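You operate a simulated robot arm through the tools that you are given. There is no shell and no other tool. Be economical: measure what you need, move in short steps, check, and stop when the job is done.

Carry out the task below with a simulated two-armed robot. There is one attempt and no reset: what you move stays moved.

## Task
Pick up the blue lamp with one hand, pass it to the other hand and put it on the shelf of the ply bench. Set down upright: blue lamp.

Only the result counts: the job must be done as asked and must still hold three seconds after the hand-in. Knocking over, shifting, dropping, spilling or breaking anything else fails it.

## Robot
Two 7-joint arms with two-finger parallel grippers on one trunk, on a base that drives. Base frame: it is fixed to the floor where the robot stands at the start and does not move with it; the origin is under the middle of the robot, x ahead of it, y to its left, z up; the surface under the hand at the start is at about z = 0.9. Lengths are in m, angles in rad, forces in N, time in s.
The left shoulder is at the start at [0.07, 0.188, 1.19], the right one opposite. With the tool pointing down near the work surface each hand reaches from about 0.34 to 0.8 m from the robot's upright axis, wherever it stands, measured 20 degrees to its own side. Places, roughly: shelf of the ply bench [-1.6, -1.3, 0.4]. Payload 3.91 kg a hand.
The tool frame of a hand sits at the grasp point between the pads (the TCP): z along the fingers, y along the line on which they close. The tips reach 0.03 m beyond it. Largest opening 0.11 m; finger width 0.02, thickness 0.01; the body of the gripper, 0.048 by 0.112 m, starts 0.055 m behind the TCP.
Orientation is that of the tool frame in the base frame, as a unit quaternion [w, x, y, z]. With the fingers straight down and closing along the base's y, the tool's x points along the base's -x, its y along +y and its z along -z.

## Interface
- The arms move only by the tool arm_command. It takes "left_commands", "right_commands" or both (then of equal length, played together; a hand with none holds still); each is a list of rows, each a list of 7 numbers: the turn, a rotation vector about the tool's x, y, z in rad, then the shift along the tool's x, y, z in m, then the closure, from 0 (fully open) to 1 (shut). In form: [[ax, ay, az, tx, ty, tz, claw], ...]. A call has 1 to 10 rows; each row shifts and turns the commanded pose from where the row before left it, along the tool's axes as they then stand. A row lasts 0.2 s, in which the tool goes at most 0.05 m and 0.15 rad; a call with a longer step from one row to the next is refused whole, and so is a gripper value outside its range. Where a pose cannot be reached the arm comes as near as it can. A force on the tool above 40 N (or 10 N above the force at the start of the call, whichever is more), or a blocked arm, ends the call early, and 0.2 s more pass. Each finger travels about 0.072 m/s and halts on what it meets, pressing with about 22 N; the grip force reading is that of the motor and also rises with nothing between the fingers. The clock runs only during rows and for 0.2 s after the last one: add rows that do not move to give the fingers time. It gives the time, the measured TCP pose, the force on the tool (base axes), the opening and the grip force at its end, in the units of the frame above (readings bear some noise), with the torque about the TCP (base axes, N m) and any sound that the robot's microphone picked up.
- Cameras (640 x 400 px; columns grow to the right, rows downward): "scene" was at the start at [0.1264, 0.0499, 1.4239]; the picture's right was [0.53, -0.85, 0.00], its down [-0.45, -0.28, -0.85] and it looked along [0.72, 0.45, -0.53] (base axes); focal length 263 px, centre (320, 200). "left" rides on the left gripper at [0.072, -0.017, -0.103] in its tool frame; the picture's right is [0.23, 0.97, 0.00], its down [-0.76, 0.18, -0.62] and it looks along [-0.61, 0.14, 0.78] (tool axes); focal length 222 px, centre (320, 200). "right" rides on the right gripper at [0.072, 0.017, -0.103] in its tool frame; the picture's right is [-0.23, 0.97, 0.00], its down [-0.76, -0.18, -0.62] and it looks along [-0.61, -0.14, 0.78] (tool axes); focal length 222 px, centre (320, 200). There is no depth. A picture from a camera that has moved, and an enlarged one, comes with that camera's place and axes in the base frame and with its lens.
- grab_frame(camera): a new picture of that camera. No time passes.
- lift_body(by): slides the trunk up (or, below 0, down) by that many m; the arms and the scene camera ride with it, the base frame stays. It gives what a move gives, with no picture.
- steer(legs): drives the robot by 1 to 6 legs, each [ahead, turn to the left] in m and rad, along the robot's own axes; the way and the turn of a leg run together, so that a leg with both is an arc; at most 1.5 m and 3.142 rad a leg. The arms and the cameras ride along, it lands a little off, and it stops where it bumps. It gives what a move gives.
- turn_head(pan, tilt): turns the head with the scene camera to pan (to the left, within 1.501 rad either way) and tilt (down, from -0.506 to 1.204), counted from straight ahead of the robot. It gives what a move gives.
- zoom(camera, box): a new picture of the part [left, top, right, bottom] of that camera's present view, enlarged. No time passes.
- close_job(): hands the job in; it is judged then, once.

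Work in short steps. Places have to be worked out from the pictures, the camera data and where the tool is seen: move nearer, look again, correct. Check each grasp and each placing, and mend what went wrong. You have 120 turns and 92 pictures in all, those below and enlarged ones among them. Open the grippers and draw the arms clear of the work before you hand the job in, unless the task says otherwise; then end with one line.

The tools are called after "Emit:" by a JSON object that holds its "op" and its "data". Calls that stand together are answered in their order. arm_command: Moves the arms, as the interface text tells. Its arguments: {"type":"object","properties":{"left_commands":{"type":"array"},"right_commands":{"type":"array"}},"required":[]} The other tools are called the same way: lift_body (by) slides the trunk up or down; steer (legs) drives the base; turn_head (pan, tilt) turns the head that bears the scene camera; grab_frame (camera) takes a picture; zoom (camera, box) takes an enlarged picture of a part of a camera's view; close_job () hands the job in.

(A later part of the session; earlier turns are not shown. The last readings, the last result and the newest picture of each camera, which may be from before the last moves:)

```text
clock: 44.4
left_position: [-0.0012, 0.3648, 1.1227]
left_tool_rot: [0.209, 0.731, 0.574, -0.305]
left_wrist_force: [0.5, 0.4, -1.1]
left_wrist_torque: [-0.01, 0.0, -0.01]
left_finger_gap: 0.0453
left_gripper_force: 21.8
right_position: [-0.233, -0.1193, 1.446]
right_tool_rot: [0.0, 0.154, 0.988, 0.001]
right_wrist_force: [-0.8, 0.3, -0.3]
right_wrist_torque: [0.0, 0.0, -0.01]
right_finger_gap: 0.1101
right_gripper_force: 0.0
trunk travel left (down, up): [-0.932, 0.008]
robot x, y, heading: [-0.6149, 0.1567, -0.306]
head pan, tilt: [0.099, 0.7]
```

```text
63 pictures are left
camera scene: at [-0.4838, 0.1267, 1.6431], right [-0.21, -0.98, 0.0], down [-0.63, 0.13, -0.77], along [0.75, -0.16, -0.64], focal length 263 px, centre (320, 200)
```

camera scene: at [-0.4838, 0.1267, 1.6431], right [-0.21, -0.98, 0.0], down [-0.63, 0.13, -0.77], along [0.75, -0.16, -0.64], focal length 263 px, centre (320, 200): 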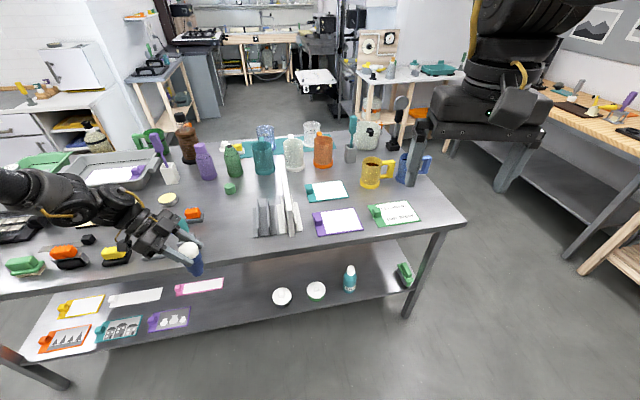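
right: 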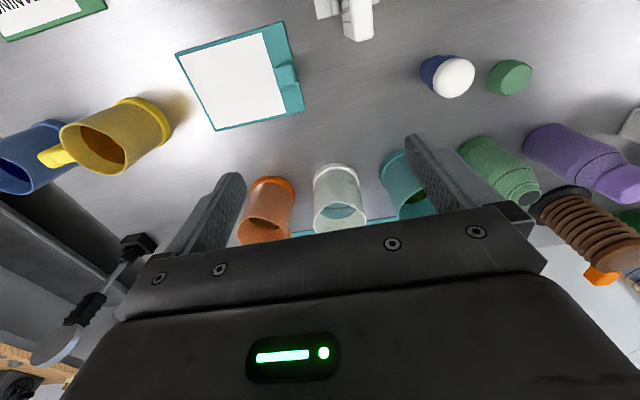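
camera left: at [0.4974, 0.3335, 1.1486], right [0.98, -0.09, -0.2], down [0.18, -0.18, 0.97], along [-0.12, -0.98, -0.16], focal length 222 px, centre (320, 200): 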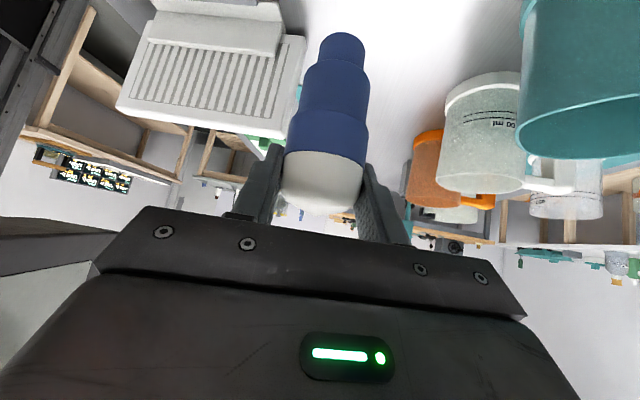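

Free space reached. In the robot frame the left TCP is at about (0.52, 0.38). I move the lamp inward by 0.3 m toward the middle for the handover.

Emit:
{"op": "arm_command", "data": {"left_commands": [[0, 0, 0, -0.0272, -0.0018, 0.0258, 1], [0, 0, 0, -0.0272, -0.0018, 0.0258, 1], [0, 0, 0, -0.0272, -0.0018, 0.0258, 1], [0, 0, 0, -0.0272, -0.0018, 0.0258, 1], [0, 0, 0, -0.0272, -0.0018, 0.0258, 1], [0, 0, 0, -0.0272, -0.0018, 0.0258, 1], [0, 0, 0, -0.0272, -0.0018, 0.0258, 1], [0, 0, 0, -0.0272, -0.0018, 0.0258, 1]]}}

```text
clock: 46.2
left_position: [-0.1074, 0.1264, 1.1821]
left_tool_rot: [0.21, 0.731, 0.574, -0.304]
left_wrist_force: [-0.4, 1.2, -1.4]
left_wrist_torque: [0.0, -0.04, -0.02]
left_finger_gap: 0.0452
left_gripper_force: 21.8
left hand out of reach, approached as far as the arm can: row 4, 5, 6, 7, 8
right_position: [-0.2346, -0.1216, 1.4452]
right_tool_rot: [0.0, 0.154, 0.988, 0.001]
right_wrist_force: [-0.6, -0.7, -0.8]
right_wrist_torque: [0.0, -0.01, -0.02]
right_finger_gap: 0.11
right_gripper_force: 0.1
trunk travel left (down, up): [-0.932, 0.008]
robot x, y, heading: [-0.6137, 0.1569, -0.309]
head pan, tilt: [0.099, 0.7]
```

The lamp is now at robot-frame (0.49, 0.125, 1.18). I lower the right hand and tilt it so its fingers point inward, about 20° below horizontal.

Emit:
{"op": "arm_command", "data": {"right_commands": [[0, 0, 0, 0, -0.02, 0.04, 0], [0, 0, 0, 0, -0.02, 0.04, 0], [0, 0, 0, 0, -0.02, 0.04, 0], [0, 0, 0, 0, -0.02, 0.04, 0], [0, 0, 0, 0, -0.02, 0.04, 0], [0, 0, 0, 0, -0.02, 0.04, 0]]}}

Emit:
{"op": "arm_command", "data": {"right_commands": [[-0.15, 0, 0, 0, 0, 0, 0], [-0.15, 0, 0, 0, 0, 0, 0], [-0.15, 0, 0, 0, 0, 0, 0], [-0.15, 0, 0, 0, 0, 0, 0], [-0.15, 0, 0, 0, 0, 0, 0], [-0.15, 0, 0, 0, 0, 0, 0], [-0.15, 0, 0, 0, 0, 0, 0], [-0.15, 0, 0, 0, 0, 0, 0]]}}

```text
clock: 47.6
left_position: [-0.1068, 0.1244, 1.1795]
left_tool_rot: [0.209, 0.731, 0.574, -0.305]
left_wrist_force: [-0.6, 0.2, -0.9]
left_wrist_torque: [0.02, 0.02, -0.01]
left_finger_gap: 0.0451
left_gripper_force: 22.0
right_position: [-0.2916, -0.1748, 1.2002]
right_tool_rot: [0.001, 0.156, 0.988, 0.0]
right_wrist_force: [0.1, -0.2, -1.3]
right_wrist_torque: [0.03, -0.03, 0.03]
right_finger_gap: 0.1102
right_gripper_force: 0.0
right hand out of reach, approached as far as the arm can: row 1, 2, 3, 4, 5, 6
trunk travel left (down, up): [-0.932, 0.008]
robot x, y, heading: [-0.6161, 0.1569, -0.305]
head pan, tilt: [0.099, 0.7]
```

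```text
clock: 49.4
left_position: [-0.1057, 0.1281, 1.1801]
left_tool_rot: [0.21, 0.73, 0.574, -0.305]
left_wrist_force: [0.5, 0.4, -1.3]
left_wrist_torque: [-0.03, 0.0, -0.01]
left_finger_gap: 0.0453
left_gripper_force: 21.5
right_position: [-0.29, -0.0832, 1.2335]
right_tool_rot: [0.038, 0.149, 0.958, 0.243]
right_wrist_force: [0.6, 0.3, 0.0]
right_wrist_torque: [-0.01, 0.0, 0.01]
right_finger_gap: 0.11
right_gripper_force: 0.1
right hand out of reach, approached as far as the arm can: row 1, 2, 4, 5, 6, 7, 8
trunk travel left (down, up): [-0.932, 0.008]
robot x, y, heading: [-0.6158, 0.1539, -0.308]
head pan, tilt: [0.099, 0.7]
```

The right hand was too close in and at its inner limit. I move it outward to robot-frame (0.5, −0.38), then continue tilting.

Emit:
{"op": "arm_command", "data": {"right_commands": [[0, 0, 0, -0.017, -0.0313, -0.017, 0], [0, 0, 0, -0.017, -0.0313, -0.017, 0], [0, 0, 0, -0.017, -0.0313, -0.017, 0], [0, 0, 0, -0.017, -0.0313, -0.017, 0], [0, 0, 0, -0.017, -0.0313, -0.017, 0], [0, 0, 0, -0.017, -0.0313, -0.017, 0], [0, 0, 0, -0.017, -0.0313, -0.017, 0]]}}

Emit:
{"op": "arm_command", "data": {"right_commands": [[-0.12, 0, 0, 0, 0, 0, 0], [-0.12, 0, 0, 0, 0, 0, 0], [-0.12, 0, 0, 0, 0, 0, 0], [-0.12, 0, 0, 0, 0, 0, 0], [-0.12, 0, 0, 0, 0, 0, 0], [-0.12, 0, 0, 0, 0, 0, 0]]}}

```text
clock: 51.0
left_position: [-0.1071, 0.1261, 1.18]
left_tool_rot: [0.21, 0.73, 0.575, -0.304]
left_wrist_force: [0.0, 0.6, -1.8]
left_wrist_torque: [-0.01, -0.02, -0.01]
left_finger_gap: 0.0449
left_gripper_force: 22.5
right_position: [-0.2903, -0.0854, 1.2325]
right_tool_rot: [0.037, 0.148, 0.957, 0.245]
right_wrist_force: [-0.6, -0.2, 0.2]
right_wrist_torque: [0.0, -0.01, 0.0]
right_finger_gap: 0.1098
right_gripper_force: 0.1
right hand out of reach, approached as far as the arm can: row 1, 2, 3, 4, 5, 6, 7
trunk travel left (down, up): [-0.932, 0.008]
robot x, y, heading: [-0.6175, 0.1561, -0.305]
head pan, tilt: [0.099, 0.7]
```

```text
clock: 52.4
left_position: [-0.1074, 0.1256, 1.1804]
left_tool_rot: [0.21, 0.73, 0.575, -0.304]
left_wrist_force: [-0.2, -0.2, -0.1]
left_wrist_torque: [0.03, -0.02, 0.01]
left_finger_gap: 0.0451
left_gripper_force: 22.2
right_position: [-0.2906, -0.0856, 1.2334]
right_tool_rot: [0.039, 0.149, 0.957, 0.245]
right_wrist_force: [0.3, 0.8, 0.1]
right_wrist_torque: [0.03, -0.01, -0.01]
right_finger_gap: 0.1099
right_gripper_force: 0.1
right hand out of reach, approached as far as the arm can: row 1, 2, 3, 4, 5, 6
trunk travel left (down, up): [-0.932, 0.008]
robot x, y, heading: [-0.6154, 0.1569, -0.306]
head pan, tilt: [0.099, 0.7]
```

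The right arm does not move at all, so I look at its posture.

Emit:
{"op": "turn_head", "data": {"pan": -0.3, "tilt": 0.6}}

Emit:
{"op": "grab_frame", "data": {"camera": "scene"}}

```text
clock: 53.3
left_position: [-0.1068, 0.1263, 1.1799]
left_tool_rot: [0.21, 0.73, 0.574, -0.305]
left_wrist_force: [1.4, 0.7, -0.7]
left_wrist_torque: [-0.03, -0.01, -0.02]
left_finger_gap: 0.045
left_gripper_force: 21.9
right_position: [-0.2908, -0.0842, 1.2326]
right_tool_rot: [0.038, 0.149, 0.957, 0.245]
right_wrist_force: [0.2, 0.3, 1.3]
right_wrist_torque: [0.0, 0.01, 0.02]
right_finger_gap: 0.11
right_gripper_force: 0.0
trunk travel left (down, up): [-0.932, 0.008]
robot x, y, heading: [-0.6164, 0.1605, -0.31]
head pan, tilt: [-0.3, 0.6]
```

```text
62 pictures are left
camera scene: at [-0.494, 0.0933, 1.6516], right [-0.57, -0.82, 0.0], down [-0.46, 0.32, -0.82], along [0.68, -0.47, -0.57], focal length 263 px, centre (320, 200)
```

scene: 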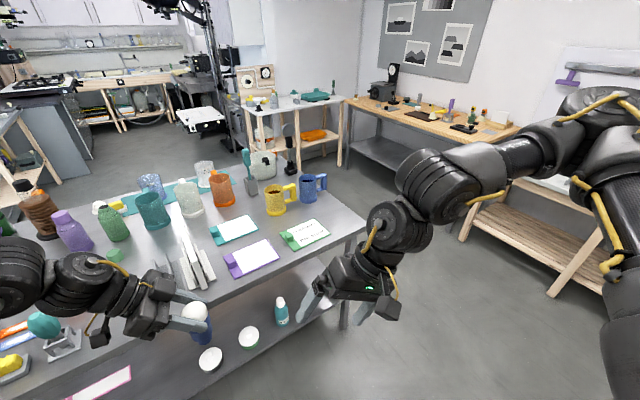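

The right arm is folded tightly. I back out the way it came: undo the tilt and move up and forward.

Emit:
{"op": "arm_command", "data": {"right_commands": [[0.12, 0, 0, 0, 0, 0, 0], [0.12, 0, 0, 0, 0, 0, 0], [0.12, 0, 0, 0, 0, 0, 0], [0.12, 0, 0, 0, 0, 0, 0], [0, 0, 0, -0.03, 0, -0.02, 0], [0, 0, 0, -0.03, 0, -0.02, 0], [0, 0, 0, -0.03, 0, 0, 0]]}}

```text
clock: 54.9
left_position: [-0.1075, 0.1344, 1.1813]
left_tool_rot: [0.213, 0.729, 0.574, -0.306]
left_wrist_force: [-0.2, 0.6, -1.3]
left_wrist_torque: [-0.04, -0.03, 0.0]
left_finger_gap: 0.0451
left_gripper_force: 22.0
right_position: [-0.2079, -0.1027, 1.2749]
right_tool_rot: [0.005, 0.151, 0.989, 0.008]
right_wrist_force: [0.9, 0.7, 0.5]
right_wrist_torque: [-0.07, 0.0, -0.01]
right_finger_gap: 0.1099
right_gripper_force: 0.0
trunk travel left (down, up): [-0.932, 0.008]
robot x, y, heading: [-0.6162, 0.156, -0.309]
head pan, tilt: [-0.3, 0.6]
```

The right arm moves freely here; it is in an inner branch (it started at y 0.03), so it can reach inward. I move the lamp outward 0.12 m to make room and bring the right hand inward.

Emit:
{"op": "arm_command", "data": {"left_commands": [[0, 0, 0, 0.029, 0.0019, -0.0275, 1], [0, 0, 0, 0.029, 0.0019, -0.0275, 1], [0, 0, 0, 0.029, 0.0019, -0.0275, 1], [0, 0, 0, 0, 0, 0, 1]], "right_commands": [[0, 0, 0, 0, 0, 0, 0], [0, 0, 0, 0, 0.04, 0, 0], [0, 0, 0, 0, 0.04, 0, 0], [0, 0, 0, 0, 0.04, 0, 0]]}}

Emit:
{"op": "arm_command", "data": {"right_commands": [[-0.15, 0, 0, 0, 0, 0, 0], [-0.15, 0, 0, 0, 0, 0, 0], [-0.15, 0, 0, 0, 0, 0, 0], [-0.15, 0, 0, 0, 0, 0, 0], [-0.15, 0, 0, 0, 0, 0, 0], [-0.15, 0, 0, 0, 0, 0, 0], [-0.15, 0, 0, 0, 0, 0, 0], [-0.15, 0, 0, 0, 0, 0, 0]]}}

```text
clock: 55.9
left_position: [-0.07, 0.2391, 1.1803]
left_tool_rot: [0.209, 0.73, 0.574, -0.304]
left_wrist_force: [0.1, -0.4, -1.2]
left_wrist_torque: [0.0, 0.01, 0.0]
left_finger_gap: 0.0454
left_gripper_force: 22.0
right_position: [-0.1679, -0.0026, 1.2752]
right_tool_rot: [0.001, 0.155, 0.988, 0.01]
right_wrist_force: [-1.0, 0.1, -0.5]
right_wrist_torque: [-0.02, 0.0, -0.02]
right_finger_gap: 0.1099
right_gripper_force: 0.1
trunk travel left (down, up): [-0.932, 0.008]
robot x, y, heading: [-0.6168, 0.1571, -0.311]
head pan, tilt: [-0.3, 0.6]
```

```text
clock: 57.7
left_position: [-0.071, 0.2375, 1.1796]
left_tool_rot: [0.209, 0.731, 0.575, -0.304]
left_wrist_force: [-0.4, -0.4, -0.7]
left_wrist_torque: [0.02, 0.0, -0.02]
left_finger_gap: 0.0451
left_gripper_force: 22.1
right_position: [-0.1387, 0.0165, 1.3097]
right_tool_rot: [0.086, 0.129, 0.81, 0.566]
right_wrist_force: [0.7, -0.8, -1.2]
right_wrist_torque: [0.04, -0.04, 0.03]
right_finger_gap: 0.1104
right_gripper_force: 0.0
right hand out of reach, approached as far as the arm can: row 7, 8
trunk travel left (down, up): [-0.932, 0.008]
robot x, y, heading: [-0.6166, 0.156, -0.304]
head pan, tilt: [-0.3, 0.6]
```

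The tilt succeeded (20° below horizontal, pointing inward). I roll about the tool axis by +1.57 so the fingers close horizontally, with the camera module on top.

Emit:
{"op": "arm_command", "data": {"right_commands": [[0, 0, 0.15, 0, 0, 0.01, 0], [0, 0, 0.15, 0, 0, 0.01, 0], [0, 0, 0.15, 0, 0, 0, 0], [0, 0, 0.15, 0, 0, 0, 0], [0, 0, 0.15, 0, 0, 0, 0], [0, 0, 0.15, 0, 0, 0, 0], [0, 0, 0.15, 0, 0, 0, 0], [0, 0, 0.15, 0, 0, 0, 0], [0, 0, 0.15, 0, 0, 0, 0], [0, 0, 0.15, 0, 0, 0, 0]]}}

Emit:
{"op": "turn_head", "data": {"pan": 0.1, "tilt": 0.7}}

Emit:
{"op": "grab_frame", "data": {"camera": "scene"}}

Emit:
{"op": "grab_frame", "data": {"camera": "right"}}

```text
clock: 59.9
left_position: [-0.0713, 0.2397, 1.1802]
left_tool_rot: [0.209, 0.73, 0.575, -0.305]
left_wrist_force: [0.1, 0.9, -1.6]
left_wrist_torque: [-0.03, 0.01, 0.0]
left_finger_gap: 0.0453
left_gripper_force: 22.1
right_position: [-0.134, 0.0377, 1.3025]
right_tool_rot: [-0.322, 0.644, 0.506, 0.474]
right_wrist_force: [-0.2, 0.5, -0.2]
right_wrist_torque: [0.01, 0.01, -0.01]
right_finger_gap: 0.1099
right_gripper_force: 0.0
trunk travel left (down, up): [-0.932, 0.008]
robot x, y, heading: [-0.6159, 0.159, -0.309]
head pan, tilt: [-0.3, 0.6]
```

```text
clock: 60.7
left_position: [-0.072, 0.2408, 1.1803]
left_tool_rot: [0.21, 0.73, 0.574, -0.305]
left_wrist_force: [0.6, 0.3, -0.5]
left_wrist_torque: [0.01, -0.04, 0.0]
left_finger_gap: 0.0452
left_gripper_force: 21.7
right_position: [-0.133, 0.0386, 1.3022]
right_tool_rot: [-0.321, 0.644, 0.507, 0.475]
right_wrist_force: [-0.9, 0.3, -0.4]
right_wrist_torque: [-0.02, -0.01, 0.01]
right_finger_gap: 0.11
right_gripper_force: 0.1
trunk travel left (down, up): [-0.932, 0.008]
robot x, y, heading: [-0.6107, 0.1553, -0.307]
head pan, tilt: [0.099, 0.7]
```

```text
61 pictures are left
camera scene: at [-0.4835, 0.1262, 1.643], right [-0.21, -0.98, 0.0], down [-0.63, 0.13, -0.76], along [0.75, -0.16, -0.64], focal length 263 px, centre (320, 200)
```

scene: 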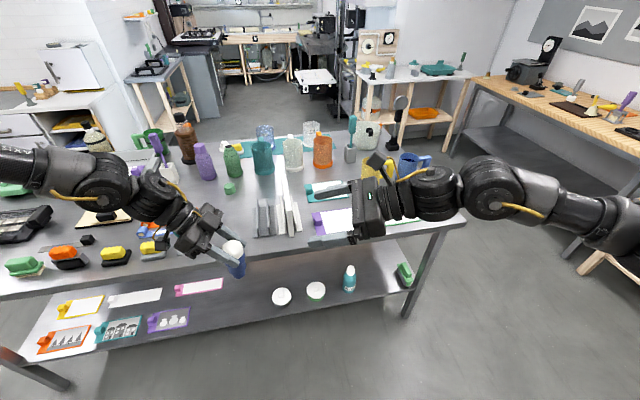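

```text
60 pictures are left
camera right: at [-0.1446, -0.0349, 1.4076], right [0.92, -0.35, -0.15], down [-0.38, -0.77, -0.51], along [0.07, 0.53, -0.85], focal length 222 px, centre (320, 200)
```

right: 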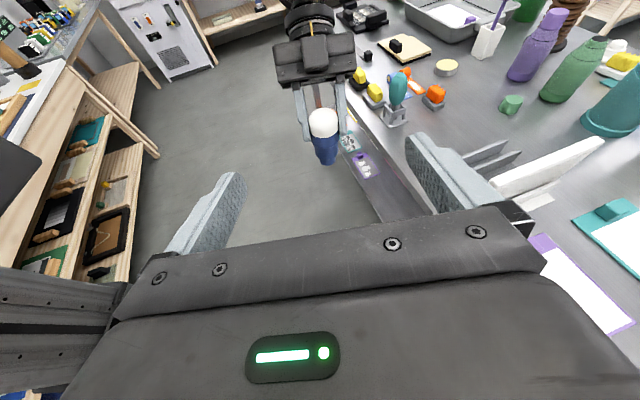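

Both hands are set: the right hand sees the lamp between its fingers. I zoom to check how the lamp sits before bringing them together.

Emit:
{"op": "zoom", "data": {"camera": "scene", "box": [160, 190, 280, 290]}}

Emit:
{"op": "zoom", "data": {"camera": "right", "box": [260, 60, 400, 180]}}

```text
4.00 times, centred on (220, 240) of scene
camera zoom: at [-0.4835, 0.1262, 1.643], right [-0.21, -0.98, 0.0], down [-0.63, 0.13, -0.76], along [0.75, -0.16, -0.64], focal length 1051 px, centre (720, 40)
```

zoom: 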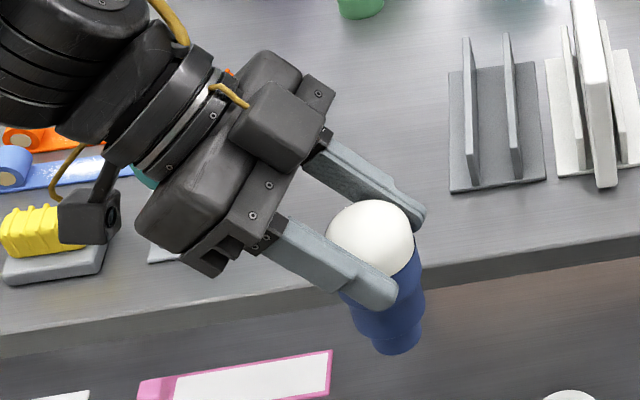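

```text
3.33 times, centred on (330, 120) of right
camera zoom: at [-0.1446, -0.0349, 1.4076], right [0.92, -0.35, -0.15], down [-0.38, -0.77, -0.51], along [0.07, 0.53, -0.85], focal length 740 px, centre (287, 467)
```

zoom: 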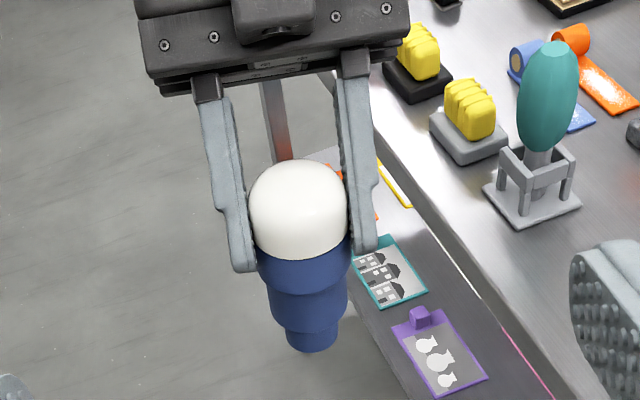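

The lamp hangs vertical. The right grasp target is its lower body at about (−0.072, 0.2405, 1.125). I go first to a standoff 0.12 m back along the tool axis.

Emit:
{"op": "arm_command", "data": {"right_commands": [[0, 0, 0, -0.0187, -0.002, 0.0278, 0], [0, 0, 0, -0.0187, -0.002, 0.0278, 0], [0, 0, 0, -0.0187, -0.002, 0.0278, 0], [0, 0, 0, -0.0187, -0.002, 0.0278, 0], [0, 0, 0, -0.0187, -0.002, 0.0278, 0], [0, 0, 0, 0, 0, 0, 0]]}}

Emit:
{"op": "grab_frame", "data": {"camera": "right"}}

Emit:
{"op": "grab_frame", "data": {"camera": "scene"}}

```text
clock: 62.1
left_position: [-0.0717, 0.2407, 1.1806]
left_tool_rot: [0.209, 0.731, 0.574, -0.304]
left_wrist_force: [-0.1, 0.0, -0.4]
left_wrist_torque: [0.02, 0.01, 0.02]
left_finger_gap: 0.0451
left_gripper_force: 21.6
right_position: [-0.1067, 0.1324, 1.166]
right_tool_rot: [-0.321, 0.644, 0.507, 0.474]
right_wrist_force: [-0.2, -0.1, 0.0]
right_wrist_torque: [0.02, -0.01, 0.0]
right_finger_gap: 0.1103
right_gripper_force: 0.1
trunk travel left (down, up): [-0.932, 0.008]
robot x, y, heading: [-0.6172, 0.159, -0.308]
head pan, tilt: [0.099, 0.7]
```

```text
57 pictures are left
camera right: at [-0.1182, 0.0599, 1.2716], right [0.92, -0.35, -0.15], down [-0.38, -0.77, -0.51], along [0.07, 0.53, -0.85], focal length 222 px, centre (320, 200)
```

right: 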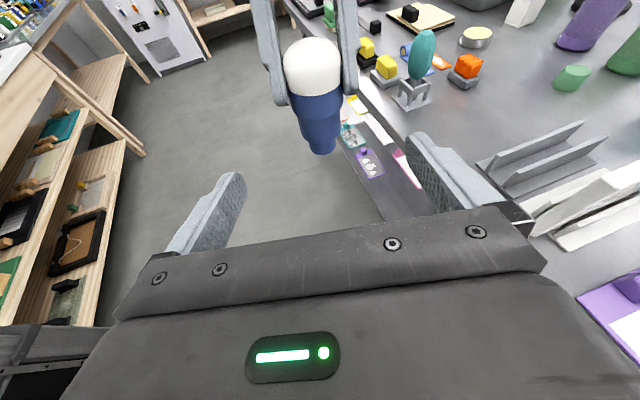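

```text
56 pictures are left
camera scene: at [-0.484, 0.1259, 1.643], right [-0.21, -0.98, 0.0], down [-0.63, 0.13, -0.76], along [0.75, -0.16, -0.64], focal length 263 px, centre (320, 200)
```

scene: 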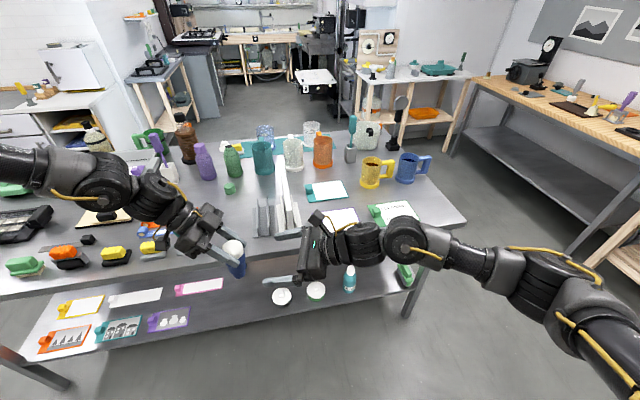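

Aligned. I advance 0.12 m along the tool axis so the open right fingers straddle the lamp's lower body.

Emit:
{"op": "arm_command", "data": {"right_commands": [[0, 0, 0, 0, 0, 0.03, 0], [0, 0, 0, 0, 0, 0.03, 0], [0, 0, 0, 0, 0, 0.03, 0], [0, 0, 0, 0, 0, 0.029, 0], [0, 0, 0, 0, 0, 0, 0]]}}

Emit:
{"op": "grab_frame", "data": {"camera": "right"}}

Emit:
{"op": "zoom", "data": {"camera": "scene", "box": [160, 190, 320, 290]}}

Emit:
{"op": "grab_frame", "data": {"camera": "left"}}

```text
clock: 63.3
left_position: [-0.0699, 0.2407, 1.1811]
left_tool_rot: [0.21, 0.73, 0.575, -0.304]
left_wrist_force: [0.0, 0.8, -0.9]
left_wrist_torque: [0.03, 0.0, -0.03]
left_finger_gap: 0.0452
left_gripper_force: 22.0
right_position: [-0.0722, 0.2399, 1.1264]
right_tool_rot: [-0.321, 0.644, 0.506, 0.475]
right_wrist_force: [0.9, 0.6, 0.6]
right_wrist_torque: [-0.04, 0.01, -0.02]
right_finger_gap: 0.1101
right_gripper_force: 0.1
trunk travel left (down, up): [-0.932, 0.008]
robot x, y, heading: [-0.6148, 0.1553, -0.31]
head pan, tilt: [0.099, 0.7]
```

```text
55 pictures are left
camera right: at [-0.084, 0.1666, 1.2308], right [0.92, -0.35, -0.15], down [-0.38, -0.77, -0.51], along [0.07, 0.53, -0.85], focal length 222 px, centre (320, 200)
```

right: 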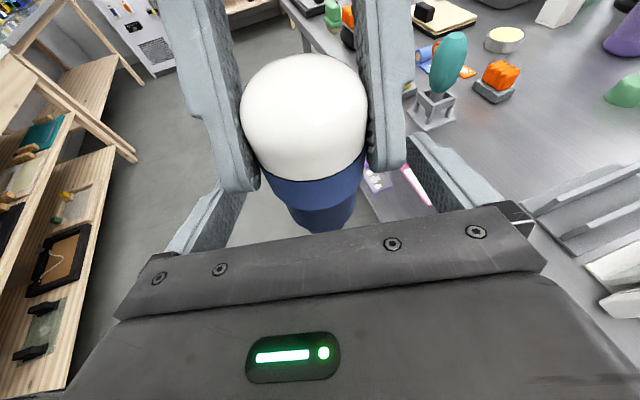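

```text
4.00 times, centred on (240, 240) of scene
camera zoom: at [-0.4834, 0.1262, 1.643], right [-0.21, -0.98, 0.0], down [-0.63, 0.13, -0.76], along [0.75, -0.16, -0.64], focal length 1051 px, centre (640, 40)
```

zoom: 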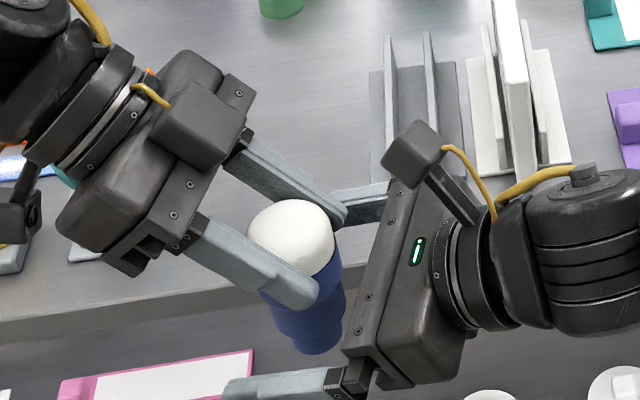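

```text
53 pictures are left
camera left: at [-0.0535, 0.3642, 1.207], right [0.98, -0.08, -0.2], down [0.18, -0.18, 0.97], along [-0.12, -0.98, -0.16], focal length 222 px, centre (320, 200)
```

left: 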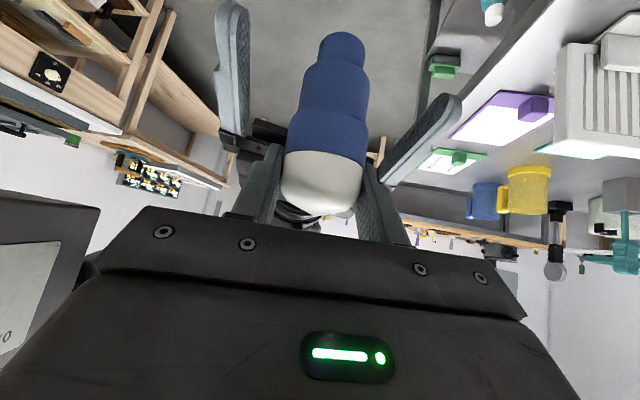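

Good straddle, no contact forces. I close the right gripper on the lower body.

Emit:
{"op": "arm_command", "data": {"right_commands": [[0, 0, 0, 0, 0, 0, 0.4], [0, 0, 0, 0, 0, 0, 0.6], [0, 0, 0, 0, 0, 0, 0.8], [0, 0, 0, 0, 0, 0, 1], [0, 0, 0, 0, 0, 0, 1], [0, 0, 0, 0, 0, 0, 1]]}}

Emit:
{"op": "zoom", "data": {"camera": "scene", "box": [160, 190, 320, 290]}}

Emit:
{"op": "grab_frame", "data": {"camera": "left"}}

```text
clock: 64.7
left_position: [-0.0716, 0.2401, 1.1799]
left_tool_rot: [0.21, 0.73, 0.575, -0.304]
left_wrist_force: [-6.1, -0.6, -1.0]
left_wrist_torque: [-0.15, -0.28, -0.2]
left_finger_gap: 0.0453
left_gripper_force: 22.3
right_position: [-0.0725, 0.238, 1.1265]
right_tool_rot: [-0.321, 0.644, 0.506, 0.475]
right_wrist_force: [5.3, 0.3, 0.4]
right_wrist_torque: [0.13, 0.57, 0.2]
right_finger_gap: 0.046
right_gripper_force: 22.1
trunk travel left (down, up): [-0.932, 0.008]
robot x, y, heading: [-0.6158, 0.155, -0.307]
head pan, tilt: [0.099, 0.7]
```

```text
4.00 times, centred on (240, 240) of scene
camera zoom: at [-0.4835, 0.1262, 1.643], right [-0.21, -0.98, 0.0], down [-0.63, 0.13, -0.76], along [0.75, -0.16, -0.64], focal length 1051 px, centre (640, 40)
```

zoom: 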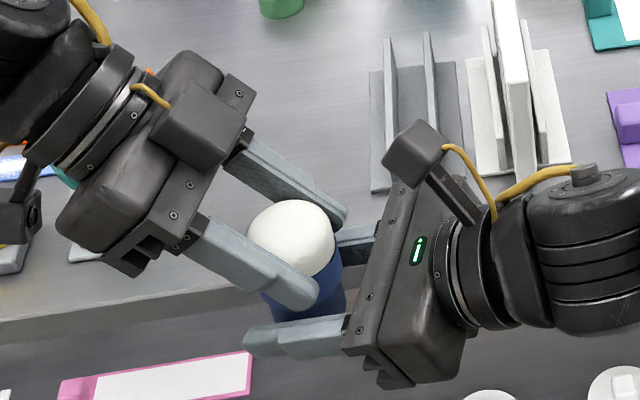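

```text
51 pictures are left
camera left: at [-0.0538, 0.364, 1.2071], right [0.98, -0.08, -0.2], down [0.18, -0.18, 0.97], along [-0.12, -0.98, -0.16], focal length 222 px, centre (320, 200)
```

left: 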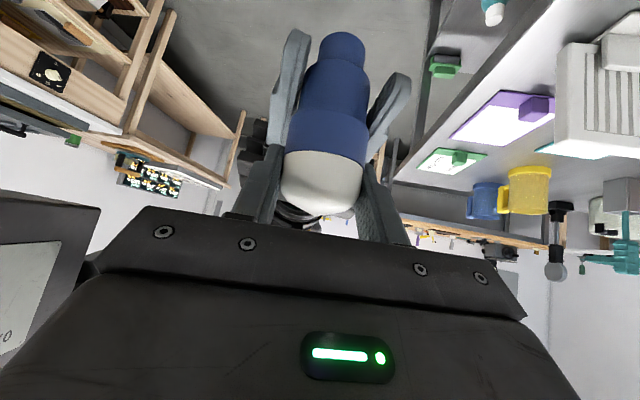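

The right hand holds it (gap 0.046 m). I open the left hand and draw it back along its axis.

Emit:
{"op": "arm_command", "data": {"left_commands": [[0, 0, 0, 0, 0, 0, 0.7], [0, 0, 0, 0, 0, 0, 0.4], [0, 0, 0, 0, 0, 0, 0], [0, 0, 0, 0, 0, 0, 0], [0, 0, 0, 0, 0, -0.03, 0], [0, 0, 0, 0, 0, -0.03, 0], [0, 0, 0, 0, 0, -0.04, 0], [0, 0, 0, 0, 0, -0.04, 0]]}}

Emit:
{"op": "zoom", "data": {"camera": "scene", "box": [120, 170, 320, 295]}}

Emit:
{"op": "grab_frame", "data": {"camera": "right"}}

```text
clock: 66.5
left_position: [-0.0434, 0.3329, 1.2832]
left_tool_rot: [0.209, 0.731, 0.574, -0.305]
left_wrist_force: [0.5, -0.3, 0.2]
left_wrist_torque: [-0.04, -0.01, 0.02]
left_finger_gap: 0.1101
left_gripper_force: 0.0
right_position: [-0.0747, 0.2402, 1.1267]
right_tool_rot: [-0.32, 0.645, 0.507, 0.474]
right_wrist_force: [0.3, -0.9, -0.1]
right_wrist_torque: [-0.02, 0.02, 0.02]
right_finger_gap: 0.0434
right_gripper_force: 21.7
trunk travel left (down, up): [-0.932, 0.008]
robot x, y, heading: [-0.6162, 0.1579, -0.307]
head pan, tilt: [0.099, 0.7]
```

```text
3.20 times, centred on (220, 232) of scene
camera zoom: at [-0.4848, 0.1277, 1.6431], right [-0.21, -0.98, 0.0], down [-0.63, 0.13, -0.77], along [0.75, -0.16, -0.64], focal length 840 px, centre (640, 96)
```

zoom: 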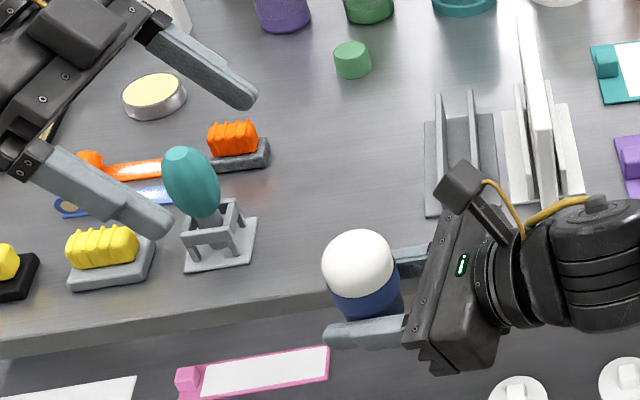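

```text
49 pictures are left
camera right: at [-0.0851, 0.1673, 1.2314], right [0.92, -0.35, -0.15], down [-0.38, -0.77, -0.51], along [0.07, 0.53, -0.85], focal length 222 px, centre (320, 200)
```

right: 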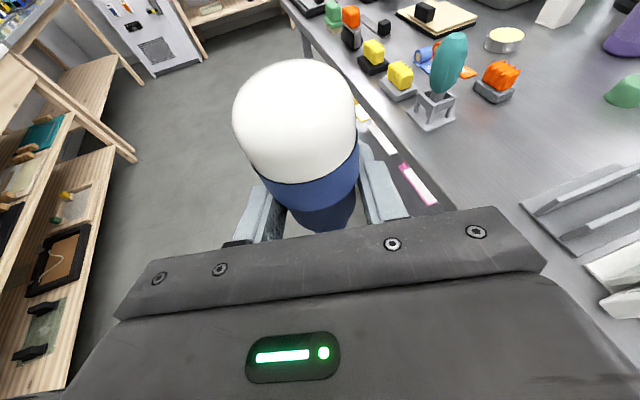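

The pass is done: the lamp is in the right hand only, gap 0.043 m. Now I swing the right hand from pointing inward to pointing forward (about the vertical), moving it to its own side.

Emit:
{"op": "arm_command", "data": {"right_commands": [[-0.1405, -0.0102, 0.0514, -0.0117, 0.0124, -0.0321, 1], [-0.1405, -0.0102, 0.0514, -0.0109, 0.0176, -0.03, 1], [-0.1405, -0.0102, 0.0514, -0.01, 0.0218, -0.0273, 1], [-0.1405, -0.0102, 0.0514, -0.0087, 0.0262, -0.0238, 1], [-0.1405, -0.0102, 0.0514, -0.0073, 0.0294, -0.0201, 1]]}}

```text
clock: 67.7
left_position: [-0.0431, 0.3306, 1.2834]
left_tool_rot: [0.209, 0.731, 0.575, -0.304]
left_wrist_force: [-0.9, 1.0, -0.6]
left_wrist_torque: [0.01, -0.01, -0.04]
left_finger_gap: 0.1099
left_gripper_force: 0.0
right_position: [-0.062, 0.0551, 1.1334]
right_tool_rot: [-0.124, 0.786, 0.234, 0.559]
right_wrist_force: [-0.4, 1.2, -1.2]
right_wrist_torque: [0.01, 0.01, 0.01]
right_finger_gap: 0.0434
right_gripper_force: 22.0
trunk travel left (down, up): [-0.932, 0.008]
robot x, y, heading: [-0.6117, 0.1576, -0.308]
head pan, tilt: [0.099, 0.7]
```

Working without limits; I continue the second half of the swing.

Emit:
{"op": "arm_command", "data": {"right_commands": [[-0.1405, -0.0102, 0.0514, -0.0057, 0.0324, -0.0156, 1], [-0.1405, -0.0102, 0.0514, -0.0039, 0.0346, -0.0106, 1], [-0.1405, -0.0102, 0.0514, -0.0022, 0.0359, -0.0059, 1], [-0.1405, -0.0102, 0.0514, -0.0002, 0.0364, -0.0006, 1], [-0.1405, -0.0102, 0.0514, 0.0015, 0.0362, 0.0041, 1]]}}

Emit:
{"op": "turn_head", "data": {"pan": -0.3, "tilt": 0.6}}

Emit:
{"op": "grab_frame", "data": {"camera": "scene"}}

```text
clock: 68.9
left_position: [-0.0415, 0.3312, 1.2824]
left_tool_rot: [0.209, 0.731, 0.574, -0.304]
left_wrist_force: [0.3, 0.2, 0.5]
left_wrist_torque: [0.0, -0.02, -0.02]
left_finger_gap: 0.1099
left_gripper_force: 0.0
right_position: [-0.0497, -0.1251, 1.145]
right_tool_rot: [0.089, 0.817, -0.068, 0.565]
right_wrist_force: [0.7, -0.1, -1.5]
right_wrist_torque: [0.0, 0.03, 0.02]
right_finger_gap: 0.0432
right_gripper_force: 22.7
trunk travel left (down, up): [-0.932, 0.008]
robot x, y, heading: [-0.6166, 0.1559, -0.307]
head pan, tilt: [0.099, 0.7]
```

```text
clock: 69.8
left_position: [-0.0427, 0.3321, 1.2827]
left_tool_rot: [0.209, 0.73, 0.575, -0.304]
left_wrist_force: [0.3, -0.5, 0.2]
left_wrist_torque: [0.01, -0.01, 0.0]
left_finger_gap: 0.11
left_gripper_force: 0.0
right_position: [-0.0507, -0.124, 1.1462]
right_tool_rot: [0.088, 0.817, -0.067, 0.567]
right_wrist_force: [-0.3, -0.3, -1.1]
right_wrist_torque: [0.01, -0.01, 0.0]
right_finger_gap: 0.043
right_gripper_force: 22.1
trunk travel left (down, up): [-0.932, 0.008]
robot x, y, heading: [-0.615, 0.1563, -0.306]
head pan, tilt: [-0.3, 0.6]
```

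```text
48 pictures are left
camera scene: at [-0.494, 0.0936, 1.6516], right [-0.57, -0.82, 0.0], down [-0.46, 0.32, -0.82], along [0.68, -0.47, -0.57], focal length 263 px, centre (320, 200)
```

scene: 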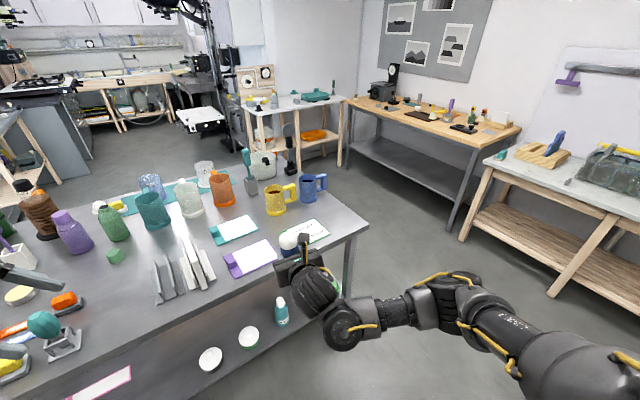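

The lamp is held forward and upright. I retract the left arm and then turn toward the way to the ply bench, checking in stages.

Emit:
{"op": "arm_command", "data": {"left_commands": [[0, 0, 0, -0.0044, -0.0304, -0.0214, 0], [0, 0, 0, -0.0044, -0.0304, -0.0214, 0], [0, 0, 0, -0.0044, -0.0304, -0.0214, 0], [0, 0, 0, -0.0044, -0.0304, -0.0214, 0], [0, 0, 0, -0.0044, -0.0304, -0.0214, 0]]}}

Emit:
{"op": "steer", "data": {"legs": [[0, -1.5]]}}

Emit:
{"op": "turn_head", "data": {"pan": -0.5, "tilt": 0.45}}

Emit:
{"op": "grab_frame", "data": {"camera": "scene"}}

```text
clock: 71.0
left_position: [-0.175, 0.4266, 1.3825]
left_tool_rot: [0.21, 0.731, 0.574, -0.305]
left_wrist_force: [-0.7, -0.1, -0.5]
left_wrist_torque: [-0.03, 0.03, 0.01]
left_finger_gap: 0.11
left_gripper_force: 0.1
right_position: [-0.0519, -0.1235, 1.1474]
right_tool_rot: [0.089, 0.816, -0.068, 0.566]
right_wrist_force: [0.5, -0.5, -1.1]
right_wrist_torque: [-0.01, 0.02, 0.0]
right_finger_gap: 0.0429
right_gripper_force: 21.9
trunk travel left (down, up): [-0.932, 0.008]
robot x, y, heading: [-0.6185, 0.155, -0.308]
head pan, tilt: [-0.3, 0.6]
```

```text
clock: 75.1
left_position: [-0.3205, -0.2681, 1.382]
left_tool_rot: [-0.056, 0.925, -0.081, -0.366]
left_wrist_force: [-0.5, 0.1, -0.7]
left_wrist_torque: [0.01, 0.02, -0.02]
left_finger_gap: 0.1102
left_gripper_force: 0.1
right_position: [-0.8594, -0.4235, 1.1459]
right_tool_rot: [-0.453, -0.548, 0.609, -0.352]
right_wrist_force: [0.4, -0.4, -1.2]
right_wrist_torque: [-0.03, 0.02, 0.01]
right_finger_gap: 0.0408
right_gripper_force: 21.6
trunk travel left (down, up): [-0.932, 0.008]
robot x, y, heading: [-0.6168, 0.1542, -1.816]
head pan, tilt: [-0.3, 0.6]
```

```text
clock: 75.8
left_position: [-0.321, -0.2691, 1.3823]
left_tool_rot: [-0.056, 0.926, -0.081, -0.365]
left_wrist_force: [0.2, 0.3, 0.5]
left_wrist_torque: [0.02, 0.02, -0.01]
left_finger_gap: 0.11
left_gripper_force: 0.0
right_position: [-0.8598, -0.4253, 1.1455]
right_tool_rot: [-0.452, -0.548, 0.609, -0.352]
right_wrist_force: [0.0, 0.3, -0.5]
right_wrist_torque: [-0.01, 0.0, -0.02]
right_finger_gap: 0.0407
right_gripper_force: 21.9
trunk travel left (down, up): [-0.932, 0.008]
robot x, y, heading: [-0.6172, 0.1565, -1.816]
head pan, tilt: [-0.499, 0.45]
```

```text
47 pictures are left
camera scene: at [-0.6889, 0.0421, 1.6651], right [-0.74, 0.68, 0.0], down [0.29, 0.32, -0.9], along [-0.61, -0.66, -0.44], focal length 263 px, centre (320, 200)
```

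scene: 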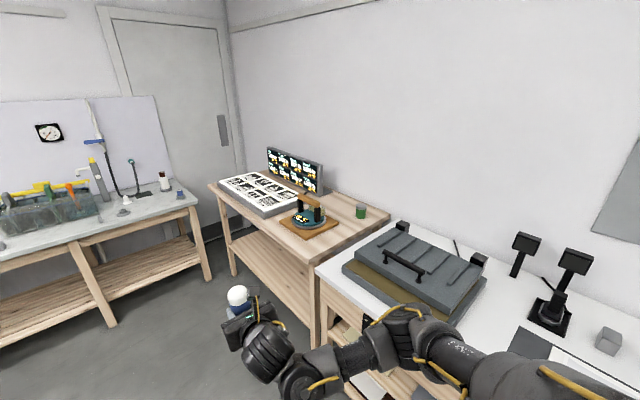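

The ply bench's front edge runs from about (−1.35, −1.83) to (−1.47, −0.84), and its shelf is empty. To keep the lamp off the other benches I turn to face +y and back down the free aisle, then turn to face the bench.

Emit:
{"op": "steer", "data": {"legs": [[0, -2.8], [-1.4, 0]]}}

Emit:
{"op": "grab_frame", "data": {"camera": "right"}}

```text
clock: 89.5
left_position: [-0.9524, -0.9174, 1.381]
left_tool_rot: [0.37, -0.054, 0.927, -0.003]
left_wrist_force: [0.3, -0.6, 0.5]
left_wrist_torque: [-0.03, 0.01, -0.02]
left_finger_gap: 0.1101
left_gripper_force: 0.1
right_position: [-0.4795, -0.613, 1.1462]
right_tool_rot: [-0.414, 0.522, 0.632, 0.396]
right_wrist_force: [-1.1, 0.2, -1.2]
right_wrist_torque: [-0.01, 0.03, -0.01]
right_finger_gap: 0.0404
right_gripper_force: 21.8
trunk travel left (down, up): [-0.932, 0.008]
robot x, y, heading: [-0.5457, -1.2374, 1.618]
head pan, tilt: [-0.499, 0.45]
```

```text
46 pictures are left
camera right: at [-0.4601, -0.6844, 1.2501], right [0.99, 0.06, -0.15], down [-0.02, -0.86, -0.51], along [-0.16, 0.51, -0.85], focal length 222 px, centre (320, 200)
```

right: 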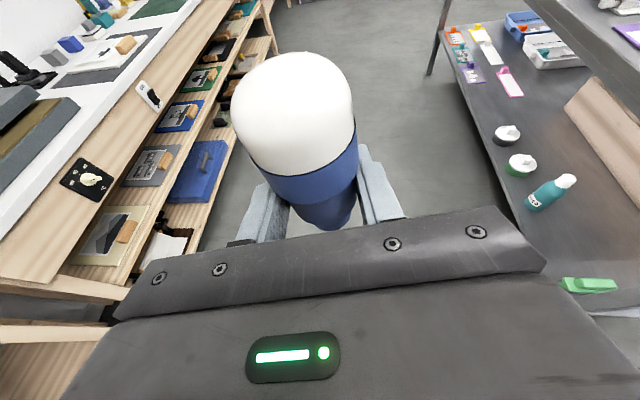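

The lamp is stable in the grip. I turn left to face the ply bench and look.

Emit:
{"op": "steer", "data": {"legs": [[0, 1.52]]}}

Emit:
{"op": "turn_head", "data": {"pan": 0, "tilt": 0.6}}

Emit:
{"op": "grab_frame", "data": {"camera": "scene"}}

```text
clock: 93.6
left_position: [-0.8945, -1.6239, 1.3825]
left_tool_rot: [-0.271, 0.675, -0.639, -0.252]
left_wrist_force: [-0.2, -0.2, -0.2]
left_wrist_torque: [0.0, 0.01, 0.03]
left_finger_gap: 0.1099
left_gripper_force: 0.0
right_position: [-1.1697, -1.135, 1.1459]
right_tool_rot: [-0.573, -0.053, 0.818, 0.005]
right_wrist_force: [0.6, 0.4, -1.7]
right_wrist_torque: [0.0, -0.01, 0.01]
right_finger_gap: 0.0398
right_gripper_force: 22.6
trunk travel left (down, up): [-0.932, 0.008]
robot x, y, heading: [-0.5508, -1.2404, 3.129]
head pan, tilt: [-0.499, 0.45]
```

```text
clock: 94.5
left_position: [-0.8939, -1.6243, 1.381]
left_tool_rot: [-0.271, 0.674, -0.639, -0.252]
left_wrist_force: [-0.3, 0.8, 0.9]
left_wrist_torque: [0.01, -0.01, 0.0]
left_finger_gap: 0.1099
left_gripper_force: 0.1
right_position: [-1.1691, -1.1354, 1.1454]
right_tool_rot: [-0.573, -0.052, 0.818, 0.005]
right_wrist_force: [0.3, -0.1, -1.0]
right_wrist_torque: [-0.01, -0.02, -0.02]
right_finger_gap: 0.0397
right_gripper_force: 22.1
trunk travel left (down, up): [-0.932, 0.008]
robot x, y, heading: [-0.5438, -1.2409, 3.123]
head pan, tilt: [0.0, 0.6]
```

```text
45 pictures are left
camera scene: at [-0.6858, -1.2374, 1.6517], right [0.01, 1.0, 0.0], down [0.56, -0.01, -0.83], along [-0.83, 0.01, -0.56], focal length 263 px, centre (320, 200)
```

scene: 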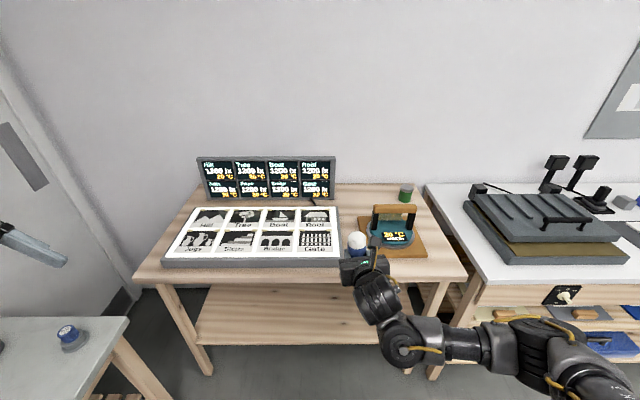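

I face the bench squarely; its front is at about x −1.34 and the shelf below is clear. Before lowering the trunk I check where the left arm is relative to the stone bench on the left.

Emit:
{"op": "turn_head", "data": {"pan": 1.2, "tilt": 0.6}}

Emit:
{"op": "grab_frame", "data": {"camera": "scene"}}

Emit:
{"op": "turn_head", "data": {"pan": -1.2, "tilt": 0.6}}

Emit:
{"op": "grab_frame", "data": {"camera": "scene"}}

```text
clock: 95.9
left_position: [-0.8946, -1.6259, 1.3812]
left_tool_rot: [-0.27, 0.675, -0.638, -0.252]
left_wrist_force: [0.6, 0.1, 0.5]
left_wrist_torque: [0.02, -0.01, 0.04]
left_finger_gap: 0.1101
left_gripper_force: 0.0
right_position: [-1.1694, -1.1363, 1.1467]
right_tool_rot: [-0.573, -0.052, 0.818, 0.005]
right_wrist_force: [0.7, 0.2, -0.8]
right_wrist_torque: [-0.01, 0.0, 0.0]
right_finger_gap: 0.0391
right_gripper_force: 21.7
trunk travel left (down, up): [-0.932, 0.008]
robot x, y, heading: [-0.55, -1.2425, 3.131]
head pan, tilt: [1.201, 0.6]
```

```text
44 pictures are left
camera scene: at [-0.6307, -1.3205, 1.6516], right [-0.93, 0.38, 0.0], down [0.21, 0.52, -0.82], along [-0.31, -0.76, -0.57], focal length 263 px, centre (320, 200)
```

scene: 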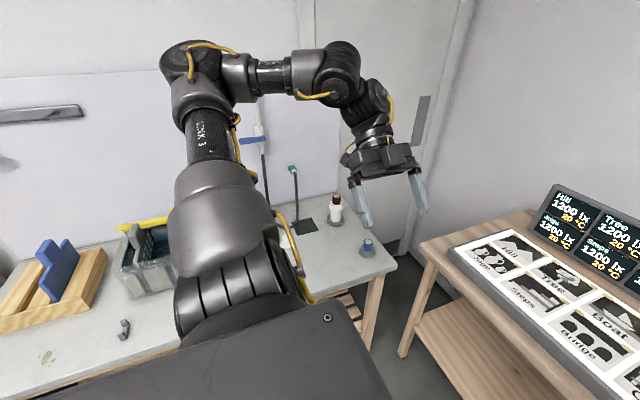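

```text
clock: 98.1
left_position: [-0.8932, -1.6261, 1.3822]
left_tool_rot: [-0.27, 0.675, -0.638, -0.252]
left_wrist_force: [-0.7, 0.5, 0.4]
left_wrist_torque: [-0.03, -0.02, -0.01]
left_finger_gap: 0.1101
left_gripper_force: 0.1
right_position: [-1.1691, -1.1358, 1.1461]
right_tool_rot: [-0.572, -0.052, 0.818, 0.005]
right_wrist_force: [0.4, -0.7, -0.3]
right_wrist_torque: [-0.02, 0.0, 0.05]
right_finger_gap: 0.0391
right_gripper_force: 22.0
trunk travel left (down, up): [-0.932, 0.008]
robot x, y, heading: [-0.5456, -1.2424, 3.121]
head pan, tilt: [-1.201, 0.6]
```

```text
43 pictures are left
camera scene: at [-0.6284, -1.1558, 1.6517], right [0.94, 0.35, 0.0], down [0.2, -0.53, -0.83], along [-0.29, 0.77, -0.56], focal length 263 px, centre (320, 200)
```

scene: 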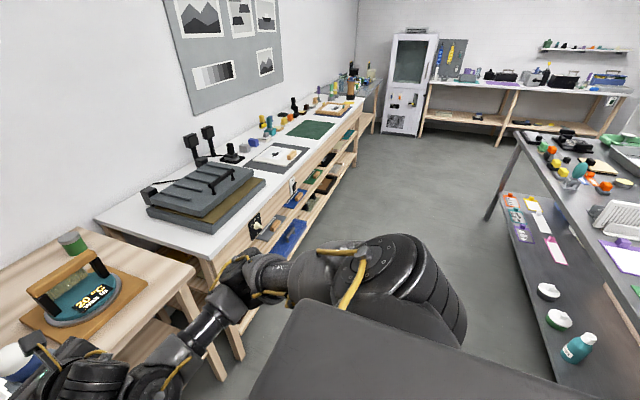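

The left elbow would come down at the stone bench's edge, so I shift the robot about 0.25 m away from it: angle left, reverse, then face the bench again.

Emit:
{"op": "steer", "data": {"legs": [[0, 0.5], [-0.5, 0], [0, -0.49]]}}

Emit:
{"op": "grab_frame", "data": {"camera": "right"}}

```text
clock: 103.9
left_position: [-0.4451, -1.3958, 1.3825]
left_tool_rot: [-0.268, 0.681, -0.632, -0.254]
left_wrist_force: [0.9, 0.1, 1.2]
left_wrist_torque: [0.01, -0.02, -0.02]
left_finger_gap: 0.1099
left_gripper_force: 0.0
right_position: [-0.731, -0.9137, 1.1454]
right_tool_rot: [-0.573, -0.061, 0.817, -0.001]
right_wrist_force: [-0.2, 0.4, -1.1]
right_wrist_torque: [-0.03, 0.01, 0.03]
right_finger_gap: 0.0384
right_gripper_force: 22.4
trunk travel left (down, up): [-0.932, 0.008]
robot x, y, heading: [-0.1043, -1.0034, -3.131]
head pan, tilt: [-1.201, 0.6]
```

```text
42 pictures are left
camera right: at [-0.6603, -0.8969, 1.2506], right [-0.02, 0.99, -0.15], down [0.86, -0.06, -0.51], along [-0.51, -0.14, -0.85], focal length 222 px, centre (320, 200)
```

right: 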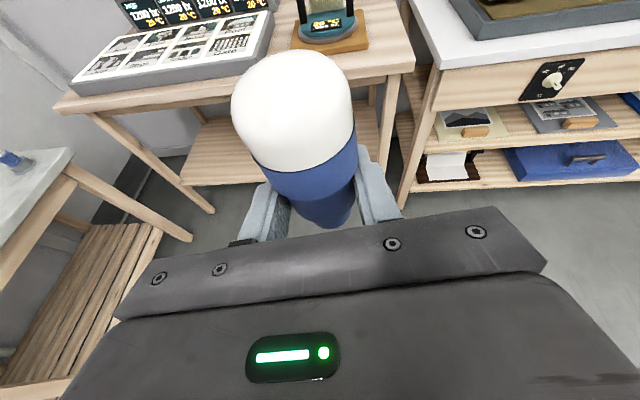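

Position good. I lower the trunk by 0.62 here in open floor and look at the shelf from lower down.

Emit:
{"op": "lift_body", "data": {"by": -0.62}}

Emit:
{"op": "turn_head", "data": {"pan": 0, "tilt": 0.35}}

Emit:
{"op": "grab_frame", "data": {"camera": "scene"}}

Emit:
{"op": "grab_frame", "data": {"camera": "right"}}

```text
refused: -0.62 is not a number from -0.4 to 0.4
```

```text
clock: 105.3
left_position: [-0.4461, -1.3954, 1.3816]
left_tool_rot: [-0.267, 0.682, -0.632, -0.255]
left_wrist_force: [-0.1, 0.1, 1.0]
left_wrist_torque: [-0.01, -0.02, 0.0]
left_finger_gap: 0.11
left_gripper_force: 0.0
right_position: [-0.733, -0.9121, 1.1472]
right_tool_rot: [-0.573, -0.061, 0.817, -0.001]
right_wrist_force: [0.1, -0.2, -0.2]
right_wrist_torque: [-0.04, -0.02, 0.03]
right_finger_gap: 0.0385
right_gripper_force: 21.9
trunk travel left (down, up): [-0.932, 0.008]
robot x, y, heading: [-0.106, -1.0048, -3.138]
head pan, tilt: [0.0, 0.351]
```

```text
41 pictures are left
camera scene: at [-0.2507, -1.0037, 1.6744], right [-0.01, 1.0, 0.0], down [0.34, 0.0, -0.94], along [-0.94, -0.01, -0.34], focal length 263 px, centre (320, 200)
```

scene: 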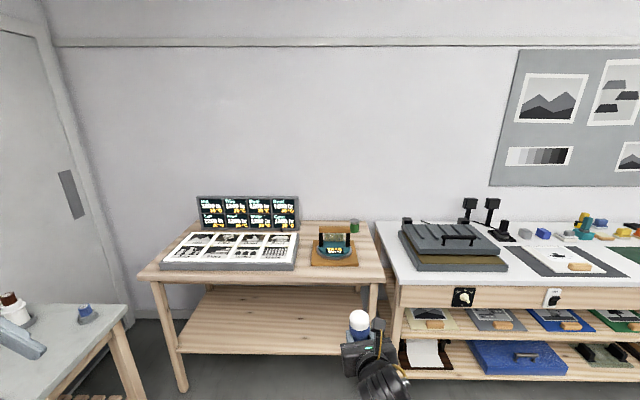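

```text
40 pictures are left
camera right: at [-0.6606, -0.8961, 1.2503], right [-0.02, 0.99, -0.15], down [0.86, -0.06, -0.51], along [-0.51, -0.14, -0.85], focal length 222 px, centre (320, 200)
```

right: 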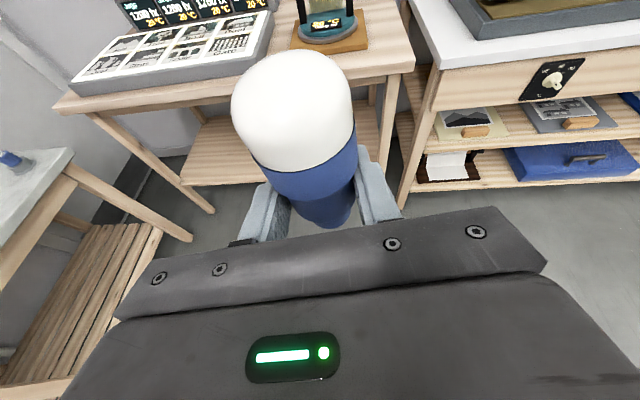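

The trunk step limit is 0.4 m, so I lower in two steps. The shelf bay runs from y ≈ −1.85 to −0.74, and the lamp is at y −0.91.

Emit:
{"op": "lift_body", "data": {"by": -0.35}}

Emit:
{"op": "lift_body", "data": {"by": -0.27}}

Emit:
{"op": "grab_frame", "data": {"camera": "scene"}}

Emit:
{"op": "grab_frame", "data": {"camera": "right"}}

```text
clock: 108.7
left_position: [-0.4454, -1.3958, 1.0316]
left_tool_rot: [-0.268, 0.681, -0.632, -0.255]
left_wrist_force: [0.5, 0.3, -0.2]
left_wrist_torque: [0.0, 0.02, -0.02]
left_finger_gap: 0.1102
left_gripper_force: 0.1
right_position: [-0.7324, -0.9121, 0.7954]
right_tool_rot: [-0.573, -0.061, 0.817, -0.001]
right_wrist_force: [0.3, 0.8, -1.1]
right_wrist_torque: [0.04, 0.01, -0.01]
right_finger_gap: 0.0384
right_gripper_force: 22.1
trunk travel left (down, up): [-0.582, 0.358]
robot x, y, heading: [-0.1057, -1.0053, -3.131]
head pan, tilt: [0.0, 0.351]
```

```text
clock: 111.4
left_position: [-0.4457, -1.3963, 0.7621]
left_tool_rot: [-0.268, 0.681, -0.632, -0.256]
left_wrist_force: [-0.1, 0.6, -0.5]
left_wrist_torque: [0.03, -0.01, 0.0]
left_finger_gap: 0.11
left_gripper_force: 0.1
right_position: [-0.7323, -0.9125, 0.5262]
right_tool_rot: [-0.573, -0.061, 0.817, -0.001]
right_wrist_force: [-0.1, -0.6, -1.4]
right_wrist_torque: [-0.01, -0.03, 0.01]
right_finger_gap: 0.0386
right_gripper_force: 22.1
trunk travel left (down, up): [-0.312, 0.628]
robot x, y, heading: [-0.1102, -1.0033, -3.134]
head pan, tilt: [0.0, 0.351]
```

```text
39 pictures are left
camera scene: at [-0.2503, -1.004, 1.0545], right [-0.01, 1.0, 0.0], down [0.34, 0.0, -0.94], along [-0.94, -0.01, -0.34], focal length 263 px, centre (320, 200)
```

scene: 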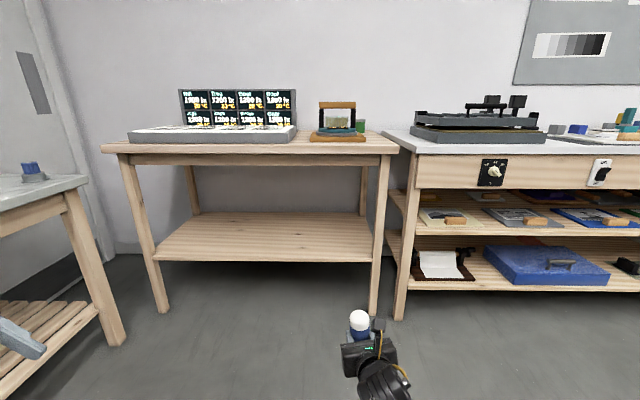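

```text
38 pictures are left
camera right: at [-0.6604, -0.8962, 0.6305], right [-0.02, 0.99, -0.15], down [0.86, -0.06, -0.51], along [-0.51, -0.14, -0.85], focal length 222 px, centre (320, 200)
```

right: 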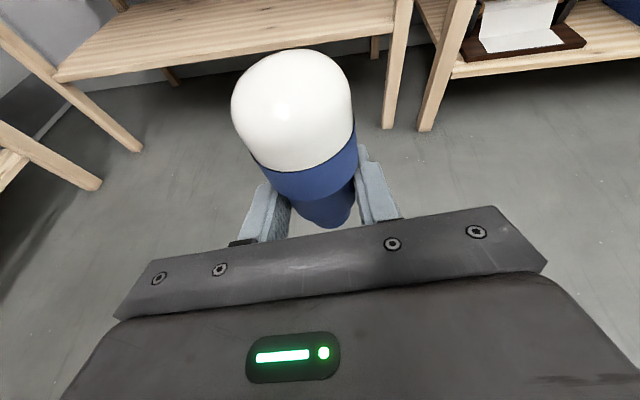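

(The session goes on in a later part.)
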